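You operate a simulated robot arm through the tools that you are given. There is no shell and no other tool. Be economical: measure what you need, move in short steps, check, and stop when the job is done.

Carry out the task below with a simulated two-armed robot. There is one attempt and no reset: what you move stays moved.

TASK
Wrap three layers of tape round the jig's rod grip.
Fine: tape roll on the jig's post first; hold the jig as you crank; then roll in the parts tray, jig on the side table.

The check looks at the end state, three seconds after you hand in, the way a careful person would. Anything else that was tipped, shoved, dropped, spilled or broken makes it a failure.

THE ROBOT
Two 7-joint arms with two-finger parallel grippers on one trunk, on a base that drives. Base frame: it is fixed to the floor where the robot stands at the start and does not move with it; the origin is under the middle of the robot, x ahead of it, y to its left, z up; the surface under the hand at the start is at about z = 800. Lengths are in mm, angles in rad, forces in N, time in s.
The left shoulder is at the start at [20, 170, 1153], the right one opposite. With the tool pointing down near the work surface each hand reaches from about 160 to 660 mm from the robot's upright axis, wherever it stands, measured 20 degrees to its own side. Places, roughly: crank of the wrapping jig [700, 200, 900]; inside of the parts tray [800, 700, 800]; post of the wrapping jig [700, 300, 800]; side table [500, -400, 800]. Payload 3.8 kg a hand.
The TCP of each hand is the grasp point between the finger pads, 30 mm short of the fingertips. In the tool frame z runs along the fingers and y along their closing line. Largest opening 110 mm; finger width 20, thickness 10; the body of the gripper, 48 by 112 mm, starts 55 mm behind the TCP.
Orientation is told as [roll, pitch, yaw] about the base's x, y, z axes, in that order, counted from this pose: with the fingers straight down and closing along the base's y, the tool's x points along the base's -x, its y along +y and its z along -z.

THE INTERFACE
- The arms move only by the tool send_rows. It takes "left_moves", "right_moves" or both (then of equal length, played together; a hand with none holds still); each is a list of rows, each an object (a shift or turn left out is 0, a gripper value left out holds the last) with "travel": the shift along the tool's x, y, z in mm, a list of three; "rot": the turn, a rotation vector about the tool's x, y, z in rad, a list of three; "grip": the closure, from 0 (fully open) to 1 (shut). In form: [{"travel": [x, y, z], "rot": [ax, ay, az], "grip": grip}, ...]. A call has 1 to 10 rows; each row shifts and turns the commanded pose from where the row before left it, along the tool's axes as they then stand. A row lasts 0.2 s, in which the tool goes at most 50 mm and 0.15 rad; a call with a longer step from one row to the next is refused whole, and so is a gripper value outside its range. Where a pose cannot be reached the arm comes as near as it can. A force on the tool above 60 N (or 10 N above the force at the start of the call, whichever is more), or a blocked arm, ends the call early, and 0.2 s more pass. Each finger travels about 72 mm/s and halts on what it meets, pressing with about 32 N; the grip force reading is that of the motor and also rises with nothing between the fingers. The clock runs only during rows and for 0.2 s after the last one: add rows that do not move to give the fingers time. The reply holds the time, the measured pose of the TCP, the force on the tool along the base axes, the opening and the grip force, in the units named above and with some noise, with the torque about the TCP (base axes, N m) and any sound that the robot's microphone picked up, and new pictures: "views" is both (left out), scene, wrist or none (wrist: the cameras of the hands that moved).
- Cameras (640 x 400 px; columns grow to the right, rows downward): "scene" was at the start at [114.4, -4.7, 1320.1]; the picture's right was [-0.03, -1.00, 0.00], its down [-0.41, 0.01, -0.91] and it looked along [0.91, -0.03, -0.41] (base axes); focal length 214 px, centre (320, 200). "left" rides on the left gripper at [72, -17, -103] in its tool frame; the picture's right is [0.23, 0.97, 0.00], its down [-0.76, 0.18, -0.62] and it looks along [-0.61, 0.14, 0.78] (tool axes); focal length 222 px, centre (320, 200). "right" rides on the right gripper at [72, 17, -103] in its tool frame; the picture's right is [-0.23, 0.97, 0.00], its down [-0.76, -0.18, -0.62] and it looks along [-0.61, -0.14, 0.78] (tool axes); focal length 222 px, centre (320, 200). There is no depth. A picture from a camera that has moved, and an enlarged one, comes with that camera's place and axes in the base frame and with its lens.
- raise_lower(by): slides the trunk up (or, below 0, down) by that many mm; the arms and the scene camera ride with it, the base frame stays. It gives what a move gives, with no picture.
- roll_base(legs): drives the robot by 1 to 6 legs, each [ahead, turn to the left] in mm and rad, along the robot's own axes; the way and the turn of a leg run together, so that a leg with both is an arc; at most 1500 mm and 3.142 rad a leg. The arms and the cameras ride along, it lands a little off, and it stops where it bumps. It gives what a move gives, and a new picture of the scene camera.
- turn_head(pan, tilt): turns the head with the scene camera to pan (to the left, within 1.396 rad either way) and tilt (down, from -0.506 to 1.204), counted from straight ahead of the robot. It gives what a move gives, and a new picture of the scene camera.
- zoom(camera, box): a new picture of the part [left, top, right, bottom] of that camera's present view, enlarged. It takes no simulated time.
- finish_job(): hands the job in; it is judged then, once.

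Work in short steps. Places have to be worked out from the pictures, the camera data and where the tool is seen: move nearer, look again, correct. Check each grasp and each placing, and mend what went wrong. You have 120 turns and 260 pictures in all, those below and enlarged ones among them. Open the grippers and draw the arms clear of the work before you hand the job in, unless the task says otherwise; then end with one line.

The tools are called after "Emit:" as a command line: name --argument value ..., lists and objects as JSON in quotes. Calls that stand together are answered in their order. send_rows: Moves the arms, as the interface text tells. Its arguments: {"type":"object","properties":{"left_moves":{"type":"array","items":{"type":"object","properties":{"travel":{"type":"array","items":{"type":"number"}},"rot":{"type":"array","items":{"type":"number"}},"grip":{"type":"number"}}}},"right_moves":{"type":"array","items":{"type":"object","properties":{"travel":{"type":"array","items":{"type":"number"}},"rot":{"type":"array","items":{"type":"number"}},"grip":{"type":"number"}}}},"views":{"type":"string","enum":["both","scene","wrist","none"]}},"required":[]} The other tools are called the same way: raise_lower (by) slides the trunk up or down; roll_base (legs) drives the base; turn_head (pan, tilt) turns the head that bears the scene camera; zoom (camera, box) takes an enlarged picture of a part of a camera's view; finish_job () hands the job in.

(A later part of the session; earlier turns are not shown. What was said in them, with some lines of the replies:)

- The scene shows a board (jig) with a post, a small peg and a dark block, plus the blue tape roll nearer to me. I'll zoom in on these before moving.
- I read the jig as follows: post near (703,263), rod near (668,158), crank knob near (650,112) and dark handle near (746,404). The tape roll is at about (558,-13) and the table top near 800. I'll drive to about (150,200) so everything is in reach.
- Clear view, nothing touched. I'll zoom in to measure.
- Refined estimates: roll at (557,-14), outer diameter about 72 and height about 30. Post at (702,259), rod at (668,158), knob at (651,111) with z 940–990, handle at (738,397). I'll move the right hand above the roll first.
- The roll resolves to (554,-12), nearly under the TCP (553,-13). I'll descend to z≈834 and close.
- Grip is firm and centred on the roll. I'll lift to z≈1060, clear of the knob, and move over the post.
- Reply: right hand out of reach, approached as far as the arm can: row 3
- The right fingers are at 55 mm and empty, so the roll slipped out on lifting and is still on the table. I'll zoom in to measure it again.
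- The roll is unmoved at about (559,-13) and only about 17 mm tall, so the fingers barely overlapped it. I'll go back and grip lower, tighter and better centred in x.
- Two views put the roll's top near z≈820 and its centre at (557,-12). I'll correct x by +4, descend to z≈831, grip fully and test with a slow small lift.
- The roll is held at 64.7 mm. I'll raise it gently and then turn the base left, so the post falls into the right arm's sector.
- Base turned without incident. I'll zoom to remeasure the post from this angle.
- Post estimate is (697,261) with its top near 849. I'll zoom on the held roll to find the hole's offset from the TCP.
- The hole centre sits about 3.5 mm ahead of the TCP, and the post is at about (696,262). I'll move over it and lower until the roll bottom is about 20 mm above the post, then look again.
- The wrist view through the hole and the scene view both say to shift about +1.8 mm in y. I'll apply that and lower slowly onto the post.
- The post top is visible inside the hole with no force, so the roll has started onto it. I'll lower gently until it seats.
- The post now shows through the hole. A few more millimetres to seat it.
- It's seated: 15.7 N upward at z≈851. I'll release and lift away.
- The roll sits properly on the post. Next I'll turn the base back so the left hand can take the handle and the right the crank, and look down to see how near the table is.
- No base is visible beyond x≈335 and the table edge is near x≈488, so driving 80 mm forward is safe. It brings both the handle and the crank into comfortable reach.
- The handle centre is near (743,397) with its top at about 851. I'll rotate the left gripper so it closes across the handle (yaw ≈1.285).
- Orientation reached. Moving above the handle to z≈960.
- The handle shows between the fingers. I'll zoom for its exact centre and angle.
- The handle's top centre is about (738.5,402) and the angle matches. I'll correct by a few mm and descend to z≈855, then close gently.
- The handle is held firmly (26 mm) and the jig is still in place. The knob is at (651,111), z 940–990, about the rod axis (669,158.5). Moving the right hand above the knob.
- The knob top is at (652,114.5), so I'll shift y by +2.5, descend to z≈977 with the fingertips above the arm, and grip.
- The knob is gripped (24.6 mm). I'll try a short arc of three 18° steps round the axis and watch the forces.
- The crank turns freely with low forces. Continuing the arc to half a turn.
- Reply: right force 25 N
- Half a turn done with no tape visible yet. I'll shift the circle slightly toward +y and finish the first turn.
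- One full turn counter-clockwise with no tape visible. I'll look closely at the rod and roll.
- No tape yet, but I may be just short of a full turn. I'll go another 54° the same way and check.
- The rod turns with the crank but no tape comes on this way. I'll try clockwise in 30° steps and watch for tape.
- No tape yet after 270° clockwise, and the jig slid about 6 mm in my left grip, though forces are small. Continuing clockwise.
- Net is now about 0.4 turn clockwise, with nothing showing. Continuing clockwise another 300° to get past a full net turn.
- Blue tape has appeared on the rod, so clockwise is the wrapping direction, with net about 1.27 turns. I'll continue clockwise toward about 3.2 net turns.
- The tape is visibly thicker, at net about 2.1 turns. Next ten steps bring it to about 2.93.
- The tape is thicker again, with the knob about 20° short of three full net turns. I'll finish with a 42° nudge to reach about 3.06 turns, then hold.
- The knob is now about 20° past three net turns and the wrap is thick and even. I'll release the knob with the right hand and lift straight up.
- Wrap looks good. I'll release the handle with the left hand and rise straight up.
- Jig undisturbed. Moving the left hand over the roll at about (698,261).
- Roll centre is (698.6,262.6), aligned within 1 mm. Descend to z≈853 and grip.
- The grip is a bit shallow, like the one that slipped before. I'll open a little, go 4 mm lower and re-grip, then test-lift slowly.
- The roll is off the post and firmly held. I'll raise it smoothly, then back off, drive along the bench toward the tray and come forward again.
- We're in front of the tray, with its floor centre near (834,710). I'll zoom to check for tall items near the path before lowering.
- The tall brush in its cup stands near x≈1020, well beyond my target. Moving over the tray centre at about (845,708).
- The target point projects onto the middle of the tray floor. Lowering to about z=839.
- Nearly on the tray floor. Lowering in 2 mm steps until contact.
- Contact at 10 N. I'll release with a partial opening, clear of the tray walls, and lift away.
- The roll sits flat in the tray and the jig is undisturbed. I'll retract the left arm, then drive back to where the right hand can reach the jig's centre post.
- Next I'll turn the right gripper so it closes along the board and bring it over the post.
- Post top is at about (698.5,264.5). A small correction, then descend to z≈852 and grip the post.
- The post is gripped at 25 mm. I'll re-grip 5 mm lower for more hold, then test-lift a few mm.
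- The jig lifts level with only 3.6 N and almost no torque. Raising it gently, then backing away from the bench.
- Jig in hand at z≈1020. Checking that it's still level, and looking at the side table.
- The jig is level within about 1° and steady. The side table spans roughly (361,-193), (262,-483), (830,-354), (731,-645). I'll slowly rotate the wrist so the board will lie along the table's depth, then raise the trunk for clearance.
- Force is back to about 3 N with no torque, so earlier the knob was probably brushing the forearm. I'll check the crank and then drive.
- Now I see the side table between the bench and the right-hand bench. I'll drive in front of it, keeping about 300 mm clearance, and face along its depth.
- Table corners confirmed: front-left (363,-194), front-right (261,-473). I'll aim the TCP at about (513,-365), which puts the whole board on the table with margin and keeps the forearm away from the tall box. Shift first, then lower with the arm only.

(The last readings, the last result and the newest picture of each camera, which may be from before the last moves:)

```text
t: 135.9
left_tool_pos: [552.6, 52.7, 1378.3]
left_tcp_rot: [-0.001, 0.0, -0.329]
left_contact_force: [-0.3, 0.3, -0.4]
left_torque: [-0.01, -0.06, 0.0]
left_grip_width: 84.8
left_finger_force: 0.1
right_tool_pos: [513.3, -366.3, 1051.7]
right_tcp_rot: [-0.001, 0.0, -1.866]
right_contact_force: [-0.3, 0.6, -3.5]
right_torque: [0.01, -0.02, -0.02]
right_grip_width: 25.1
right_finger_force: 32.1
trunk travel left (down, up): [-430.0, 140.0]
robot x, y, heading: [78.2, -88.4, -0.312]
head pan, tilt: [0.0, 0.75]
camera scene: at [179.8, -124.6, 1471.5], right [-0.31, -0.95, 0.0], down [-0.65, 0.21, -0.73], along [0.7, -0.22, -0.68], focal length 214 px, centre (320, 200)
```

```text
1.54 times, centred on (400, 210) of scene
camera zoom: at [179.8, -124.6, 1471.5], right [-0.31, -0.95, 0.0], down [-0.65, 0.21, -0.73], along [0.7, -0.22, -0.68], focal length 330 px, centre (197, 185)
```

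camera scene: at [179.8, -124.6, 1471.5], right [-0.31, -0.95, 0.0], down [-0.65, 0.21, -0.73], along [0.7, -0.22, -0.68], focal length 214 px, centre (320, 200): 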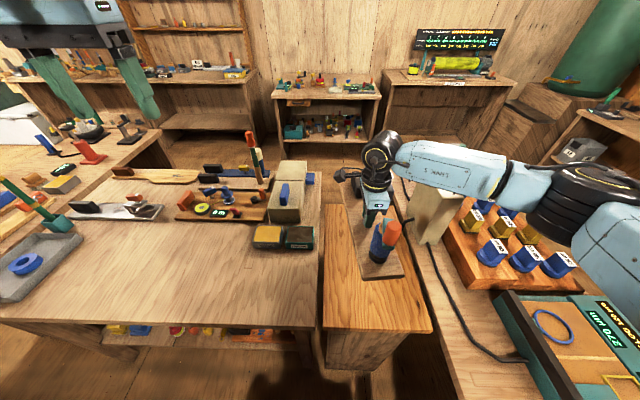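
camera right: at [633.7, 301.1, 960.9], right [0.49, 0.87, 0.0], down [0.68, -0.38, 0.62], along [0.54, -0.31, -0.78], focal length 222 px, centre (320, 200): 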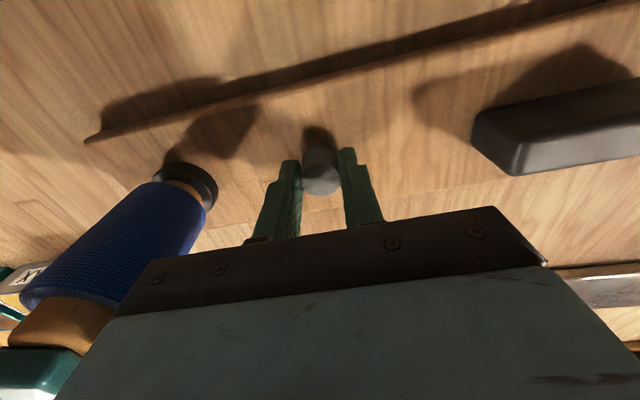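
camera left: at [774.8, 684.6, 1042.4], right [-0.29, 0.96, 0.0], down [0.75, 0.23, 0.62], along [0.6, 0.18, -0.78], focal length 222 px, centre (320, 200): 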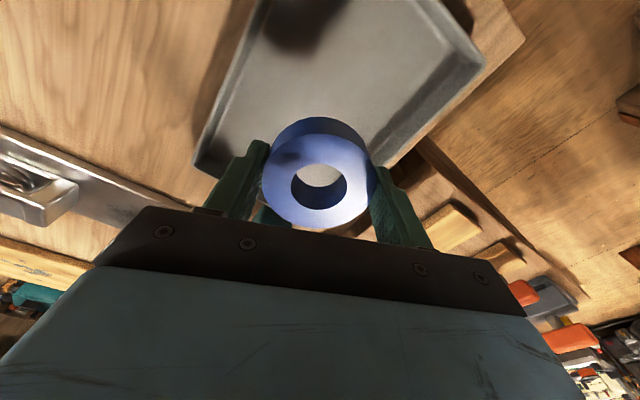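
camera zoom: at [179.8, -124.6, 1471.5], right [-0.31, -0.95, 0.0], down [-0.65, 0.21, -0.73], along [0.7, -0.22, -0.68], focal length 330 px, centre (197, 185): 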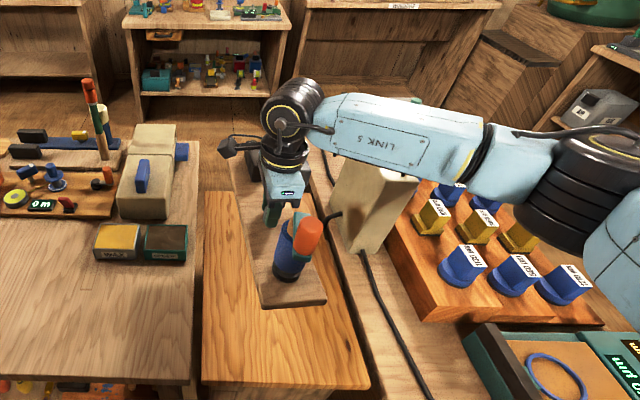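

Working out the elbow (about (287,-611), z≈1258) shows the forearm is well clear of the tall box. I'll lower the jig to just above the table.

Emit:
send_rows --right_moves '[{"travel": [0, 0, 12]}, {"travel": [0, 0, 22]}, {"travel": [0, 0, 25]}, {"travel": [0, 0, 25]}, {"travel": [0, 0, 25]}, {"travel": [0, 0, 25]}, {"travel": [0, 0, 20]}, {"travel": [0, 0, 12]}, {"travel": [0, 0, 6]}, {"travel": [0, 0, 0]}]' --views "scene"

Emit:
zoom --camera "scene" --box '[300, 170, 460, 340]'

```text
t: 138.2
left_tool_pos: [551.7, 54.2, 1378.4]
left_tcp_rot: [-0.003, -0.001, -0.328]
left_contact_force: [-0.4, 0.4, 0.3]
left_torque: [0.01, 0.02, 0.01]
left_grip_width: 84.9
left_finger_force: 0.1
right_tool_pos: [513.4, -366.7, 883.7]
right_tcp_rot: [0.0, -0.001, -1.865]
right_contact_force: [-0.6, 0.0, -3.2]
right_torque: [-0.01, -0.04, 0.02]
right_grip_width: 25.2
right_finger_force: 31.9
trunk travel left (down, up): [-430.0, 140.0]
robot x, y, heading: [77.0, -93.2, -0.31]
head pan, tilt: [0.0, 0.75]
camera scene: at [179.8, -124.7, 1471.5], right [-0.31, -0.95, 0.0], down [-0.65, 0.21, -0.73], along [0.7, -0.22, -0.68], focal length 214 px, centre (320, 200)
```

scene: 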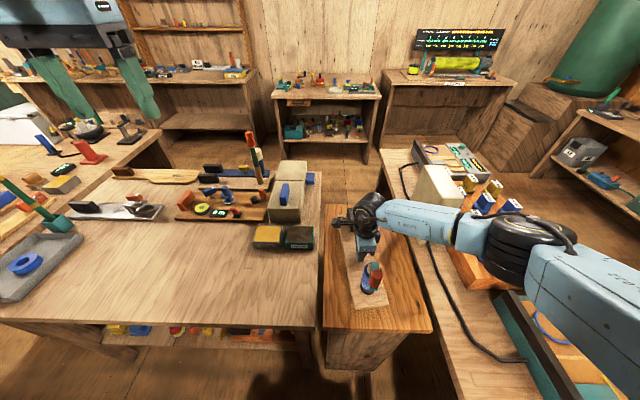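

```text
2.35 times, centred on (380, 255) of scene
camera zoom: at [179.8, -124.7, 1471.5], right [-0.31, -0.95, 0.0], down [-0.65, 0.21, -0.73], along [0.7, -0.22, -0.68], focal length 505 px, centre (179, 71)
```

zoom: 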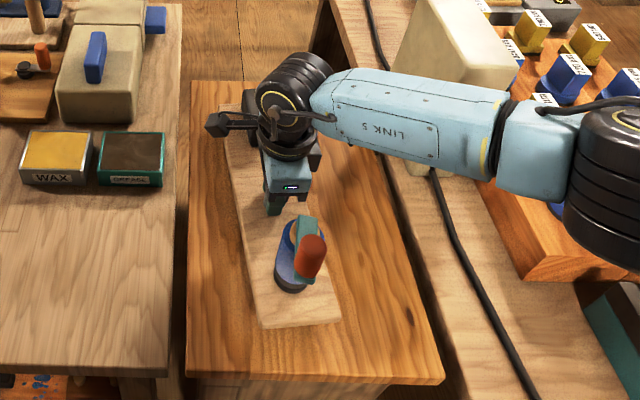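

The board is over the table with margin all round. Lowering the last 30 mm gently until contact.

Emit:
send_rows --right_moves '[{"travel": [0, 0, 8]}, {"travel": [0, 0, 8]}, {"travel": [0, 0, 6]}, {"travel": [0, 0, 4]}, {"travel": [0, 0, 2]}, {"travel": [0, 0, 2]}, {"travel": [0, 0, 0]}]' --views "none"

```text
t: 139.8
left_tool_pos: [553.0, 53.4, 1378.7]
left_tcp_rot: [0.0, -0.002, -0.327]
left_contact_force: [-0.1, 0.0, 0.3]
left_torque: [-0.02, 0.03, 0.01]
left_grip_width: 84.7
left_finger_force: 0.0
right_tool_pos: [512.6, -365.9, 854.1]
right_tcp_rot: [0.002, -0.002, -1.867]
right_contact_force: [1.3, -0.2, -1.0]
right_torque: [0.23, 0.33, -0.09]
right_grip_width: 25.4
right_finger_force: 31.3
trunk travel left (down, up): [-430.0, 140.0]
robot x, y, heading: [77.5, -90.5, -0.31]
head pan, tilt: [0.0, 0.75]
```

Force has changed and torque is appearing, so contact is starting. A couple more mm.

Emit:
send_rows --right_moves '[{"travel": [0, 0, 1.5]}, {"travel": [0, 0, 1.5]}, {"travel": [0, 0, 0]}]' --views "none"

```text
t: 140.6
left_tool_pos: [550.4, 54.6, 1380.4]
left_tcp_rot: [0.002, 0.0, -0.329]
left_contact_force: [1.1, -0.4, -0.4]
left_torque: [-0.02, 0.05, -0.01]
left_grip_width: 84.6
left_finger_force: 0.0
right_tool_pos: [515.1, -365.4, 853.5]
right_tcp_rot: [0.005, 0.002, -1.867]
right_contact_force: [-1.5, -2.7, 28.1]
right_torque: [0.04, 0.53, -0.09]
right_grip_width: 25.3
right_finger_force: 31.8
trunk travel left (down, up): [-430.0, 140.0]
robot x, y, heading: [80.5, -91.6, -0.309]
head pan, tilt: [0.0, 0.75]
```

Firm contact on the table. Easing up 2 mm, releasing and lifting straight up.

Emit:
send_rows --right_moves '[{"travel": [0, 0, -2]}, {"travel": [0, 0, 0]}, {"grip": 0.5}, {"grip": 0.5}, {"travel": [0, 0, -10]}, {"travel": [0, 0, -25]}, {"travel": [0, 0, -40]}, {"travel": [0, 0, -45]}, {"travel": [0, 0, -45]}, {"travel": [0, 0, -45]}]' --views "none"

Emit:
send_rows --right_moves '[{"travel": [0, 0, -45]}, {"travel": [0, 0, -45]}, {"travel": [0, 0, -45]}, {"travel": [0, 0, -20]}, {"travel": [0, 0, 0]}]' --views "both"

Emit:
zoom --camera "scene" --box '[300, 170, 460, 340]'

```text
t: 142.8
left_tool_pos: [551.0, 53.2, 1379.7]
left_tcp_rot: [0.001, 0.0, -0.328]
left_contact_force: [-0.4, 0.7, -0.6]
left_torque: [0.02, 0.01, -0.03]
left_grip_width: 84.7
left_finger_force: 0.1
right_tool_pos: [515.6, -365.2, 1065.6]
right_tcp_rot: [0.0, -0.001, -1.868]
right_contact_force: [0.3, 0.2, -0.1]
right_torque: [0.0, 0.0, 0.0]
right_grip_width: 55.1
right_finger_force: 0.0
trunk travel left (down, up): [-430.0, 140.0]
robot x, y, heading: [80.1, -95.1, -0.309]
head pan, tilt: [0.0, 0.75]
```

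```text
t: 143.9
left_tool_pos: [551.9, 53.2, 1379.3]
left_tcp_rot: [0.001, -0.001, -0.329]
left_contact_force: [0.4, -1.2, -0.8]
left_torque: [0.03, -0.02, -0.01]
left_grip_width: 84.6
left_finger_force: 0.1
right_tool_pos: [513.5, -364.3, 1220.1]
right_tcp_rot: [0.0, 0.001, -1.865]
right_contact_force: [-0.3, 0.4, 0.0]
right_torque: [-0.03, 0.01, -0.01]
right_grip_width: 55.2
right_finger_force: 0.0
trunk travel left (down, up): [-430.0, 140.0]
robot x, y, heading: [78.2, -92.9, -0.309]
head pan, tilt: [0.0, 0.75]
camera scene: at [179.6, -124.6, 1471.5], right [-0.31, -0.95, 0.0], down [-0.65, 0.21, -0.73], along [0.7, -0.22, -0.68], focal length 214 px, centre (320, 200)
camera right: at [550.9, -299.5, 1324.7], right [0.87, -0.5, 0.0], down [-0.39, -0.68, 0.62], along [-0.31, -0.54, -0.78], focal length 222 px, centre (320, 200)
```

scene: 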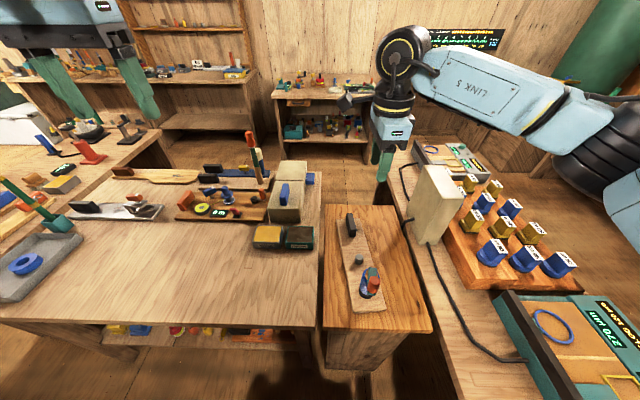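
right: 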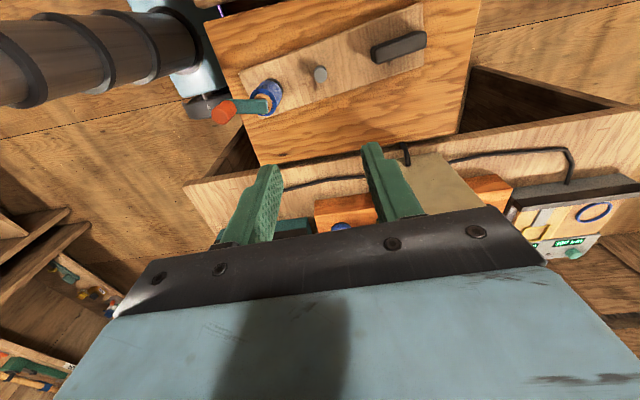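

```text
2.35 times, centred on (380, 255) of scene
camera zoom: at [179.6, -124.6, 1471.5], right [-0.31, -0.95, 0.0], down [-0.65, 0.21, -0.73], along [0.7, -0.22, -0.68], focal length 505 px, centre (179, 71)
```

zoom: 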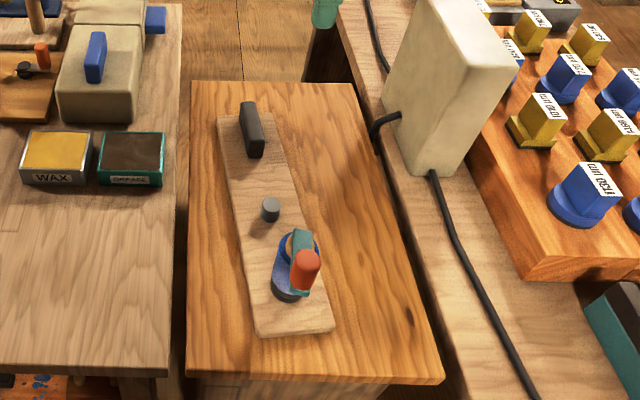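

The jig stands flat on the side table. I'll check the wrap and crank angle closely in case the forearm touch turned it back.

Emit:
zoom --camera "right" --box '[190, 10, 450, 150]'

Emit:
zoom --camera "scene" --box '[335, 205, 405, 315]'

```text
2.46 times, centred on (320, 80) of right
camera zoom: at [550.9, -299.5, 1324.7], right [0.87, -0.5, 0.0], down [-0.39, -0.68, 0.62], along [-0.31, -0.54, -0.78], focal length 547 px, centre (320, 495)
```

zoom: 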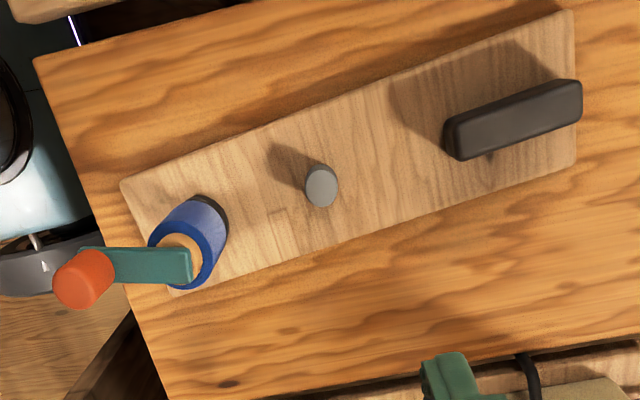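

```text
3.64 times, centred on (370, 260) of scene
camera zoom: at [179.6, -124.6, 1471.5], right [-0.31, -0.95, 0.0], down [-0.65, 0.21, -0.73], along [0.7, -0.22, -0.68], focal length 780 px, centre (138, -18)
```

zoom: 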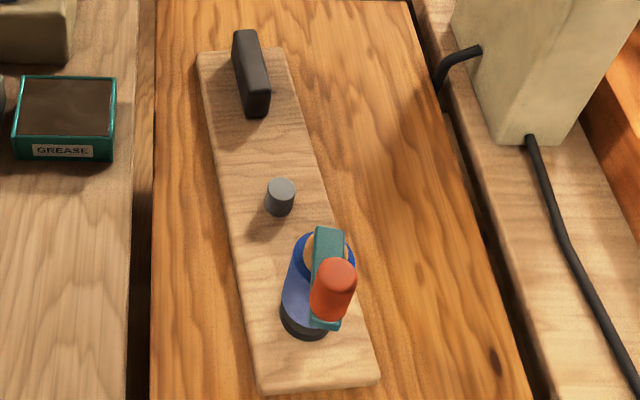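

The tape wrap is intact and even, and the crank is still slightly past three turns. I'll open both grippers and back away, clear of the work.

Emit:
send_rows --right_moves '[{"grip": 0.0}, {"grip": 0.0}, {"grip": 0.0}]' --left_moves '[{"grip": 0.0}, {"grip": 0.0}, {"grip": 0.0}]' --views "none"

Emit:
roll_base --legs '[[-250, 0]]'

Emit:
zoom --camera "scene" --box '[160, 60, 480, 300]'

```text
t: 144.8
left_tool_pos: [553.4, 53.7, 1378.6]
left_tcp_rot: [0.001, 0.0, -0.327]
left_contact_force: [0.7, -0.9, -0.5]
left_torque: [0.01, -0.01, 0.0]
left_grip_width: 109.9
left_finger_force: 0.0
right_tool_pos: [514.1, -364.5, 1221.6]
right_tcp_rot: [-0.002, -0.001, -1.864]
right_contact_force: [-1.1, 1.0, 0.3]
right_torque: [0.03, -0.01, -0.01]
right_grip_width: 110.4
right_finger_force: 0.0
trunk travel left (down, up): [-430.0, 140.0]
robot x, y, heading: [80.9, -88.0, -0.311]
head pan, tilt: [0.0, 0.75]
```

```text
t: 146.6
left_tool_pos: [312.0, 128.1, 1378.9]
left_tcp_rot: [0.001, 0.0, -0.331]
left_contact_force: [0.2, -0.5, -0.2]
left_torque: [-0.03, 0.01, 0.01]
left_grip_width: 109.8
left_finger_force: 0.0
right_tool_pos: [273.4, -289.6, 1220.8]
right_tcp_rot: [-0.002, -0.002, -1.87]
right_contact_force: [0.3, -0.2, -0.8]
right_torque: [0.01, -0.01, 0.0]
right_grip_width: 110.1
right_finger_force: 0.1
trunk travel left (down, up): [-430.0, 140.0]
robot x, y, heading: [-159.3, -14.7, -0.317]
head pan, tilt: [0.0, 0.75]
camera scene: at [-60.8, -47.4, 1471.5], right [-0.31, -0.95, 0.0], down [-0.65, 0.21, -0.73], along [0.7, -0.23, -0.68], focal length 214 px, centre (320, 200)
```

scene: 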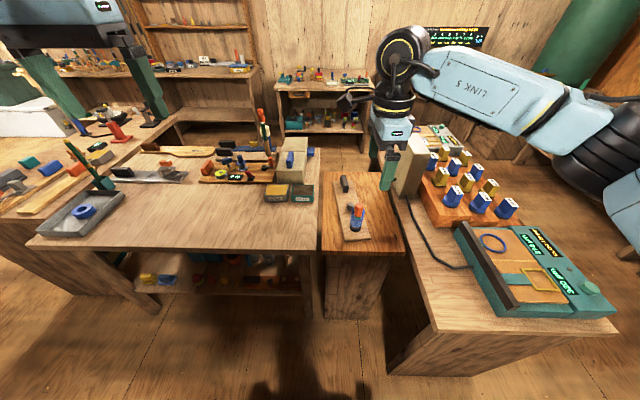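

```text
1.67 times, centred on (320, 180) of scene
camera zoom: at [-60.8, -47.4, 1471.5], right [-0.31, -0.95, 0.0], down [-0.65, 0.21, -0.73], along [0.7, -0.23, -0.68], focal length 358 px, centre (320, 233)
```

zoom: 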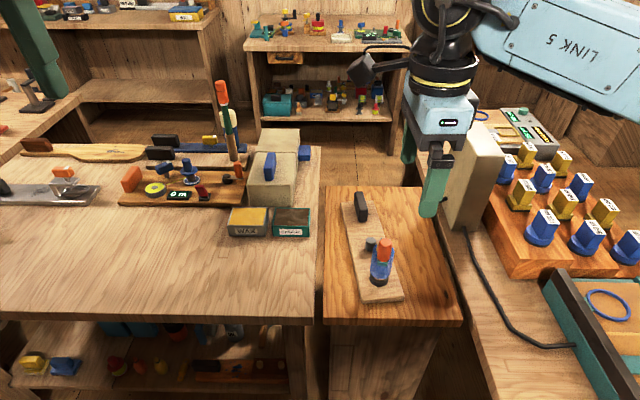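

The roll is in the tray, the taped jig is on the side table, the arms are clear and nothing else moved. Handing in.

Emit:
finish_job

```text
The job is handed in.
```

I cranked three layers of tape onto the rod grip (about three turns, judged from the crank angle), put the roll in the parts tray, and set the jig flat on the side table; nothing else looked disturbed. While I carried the jig, the knob seems to have brushed the forearm and turned back about 10°, but the wrap still looked intact afterwards.
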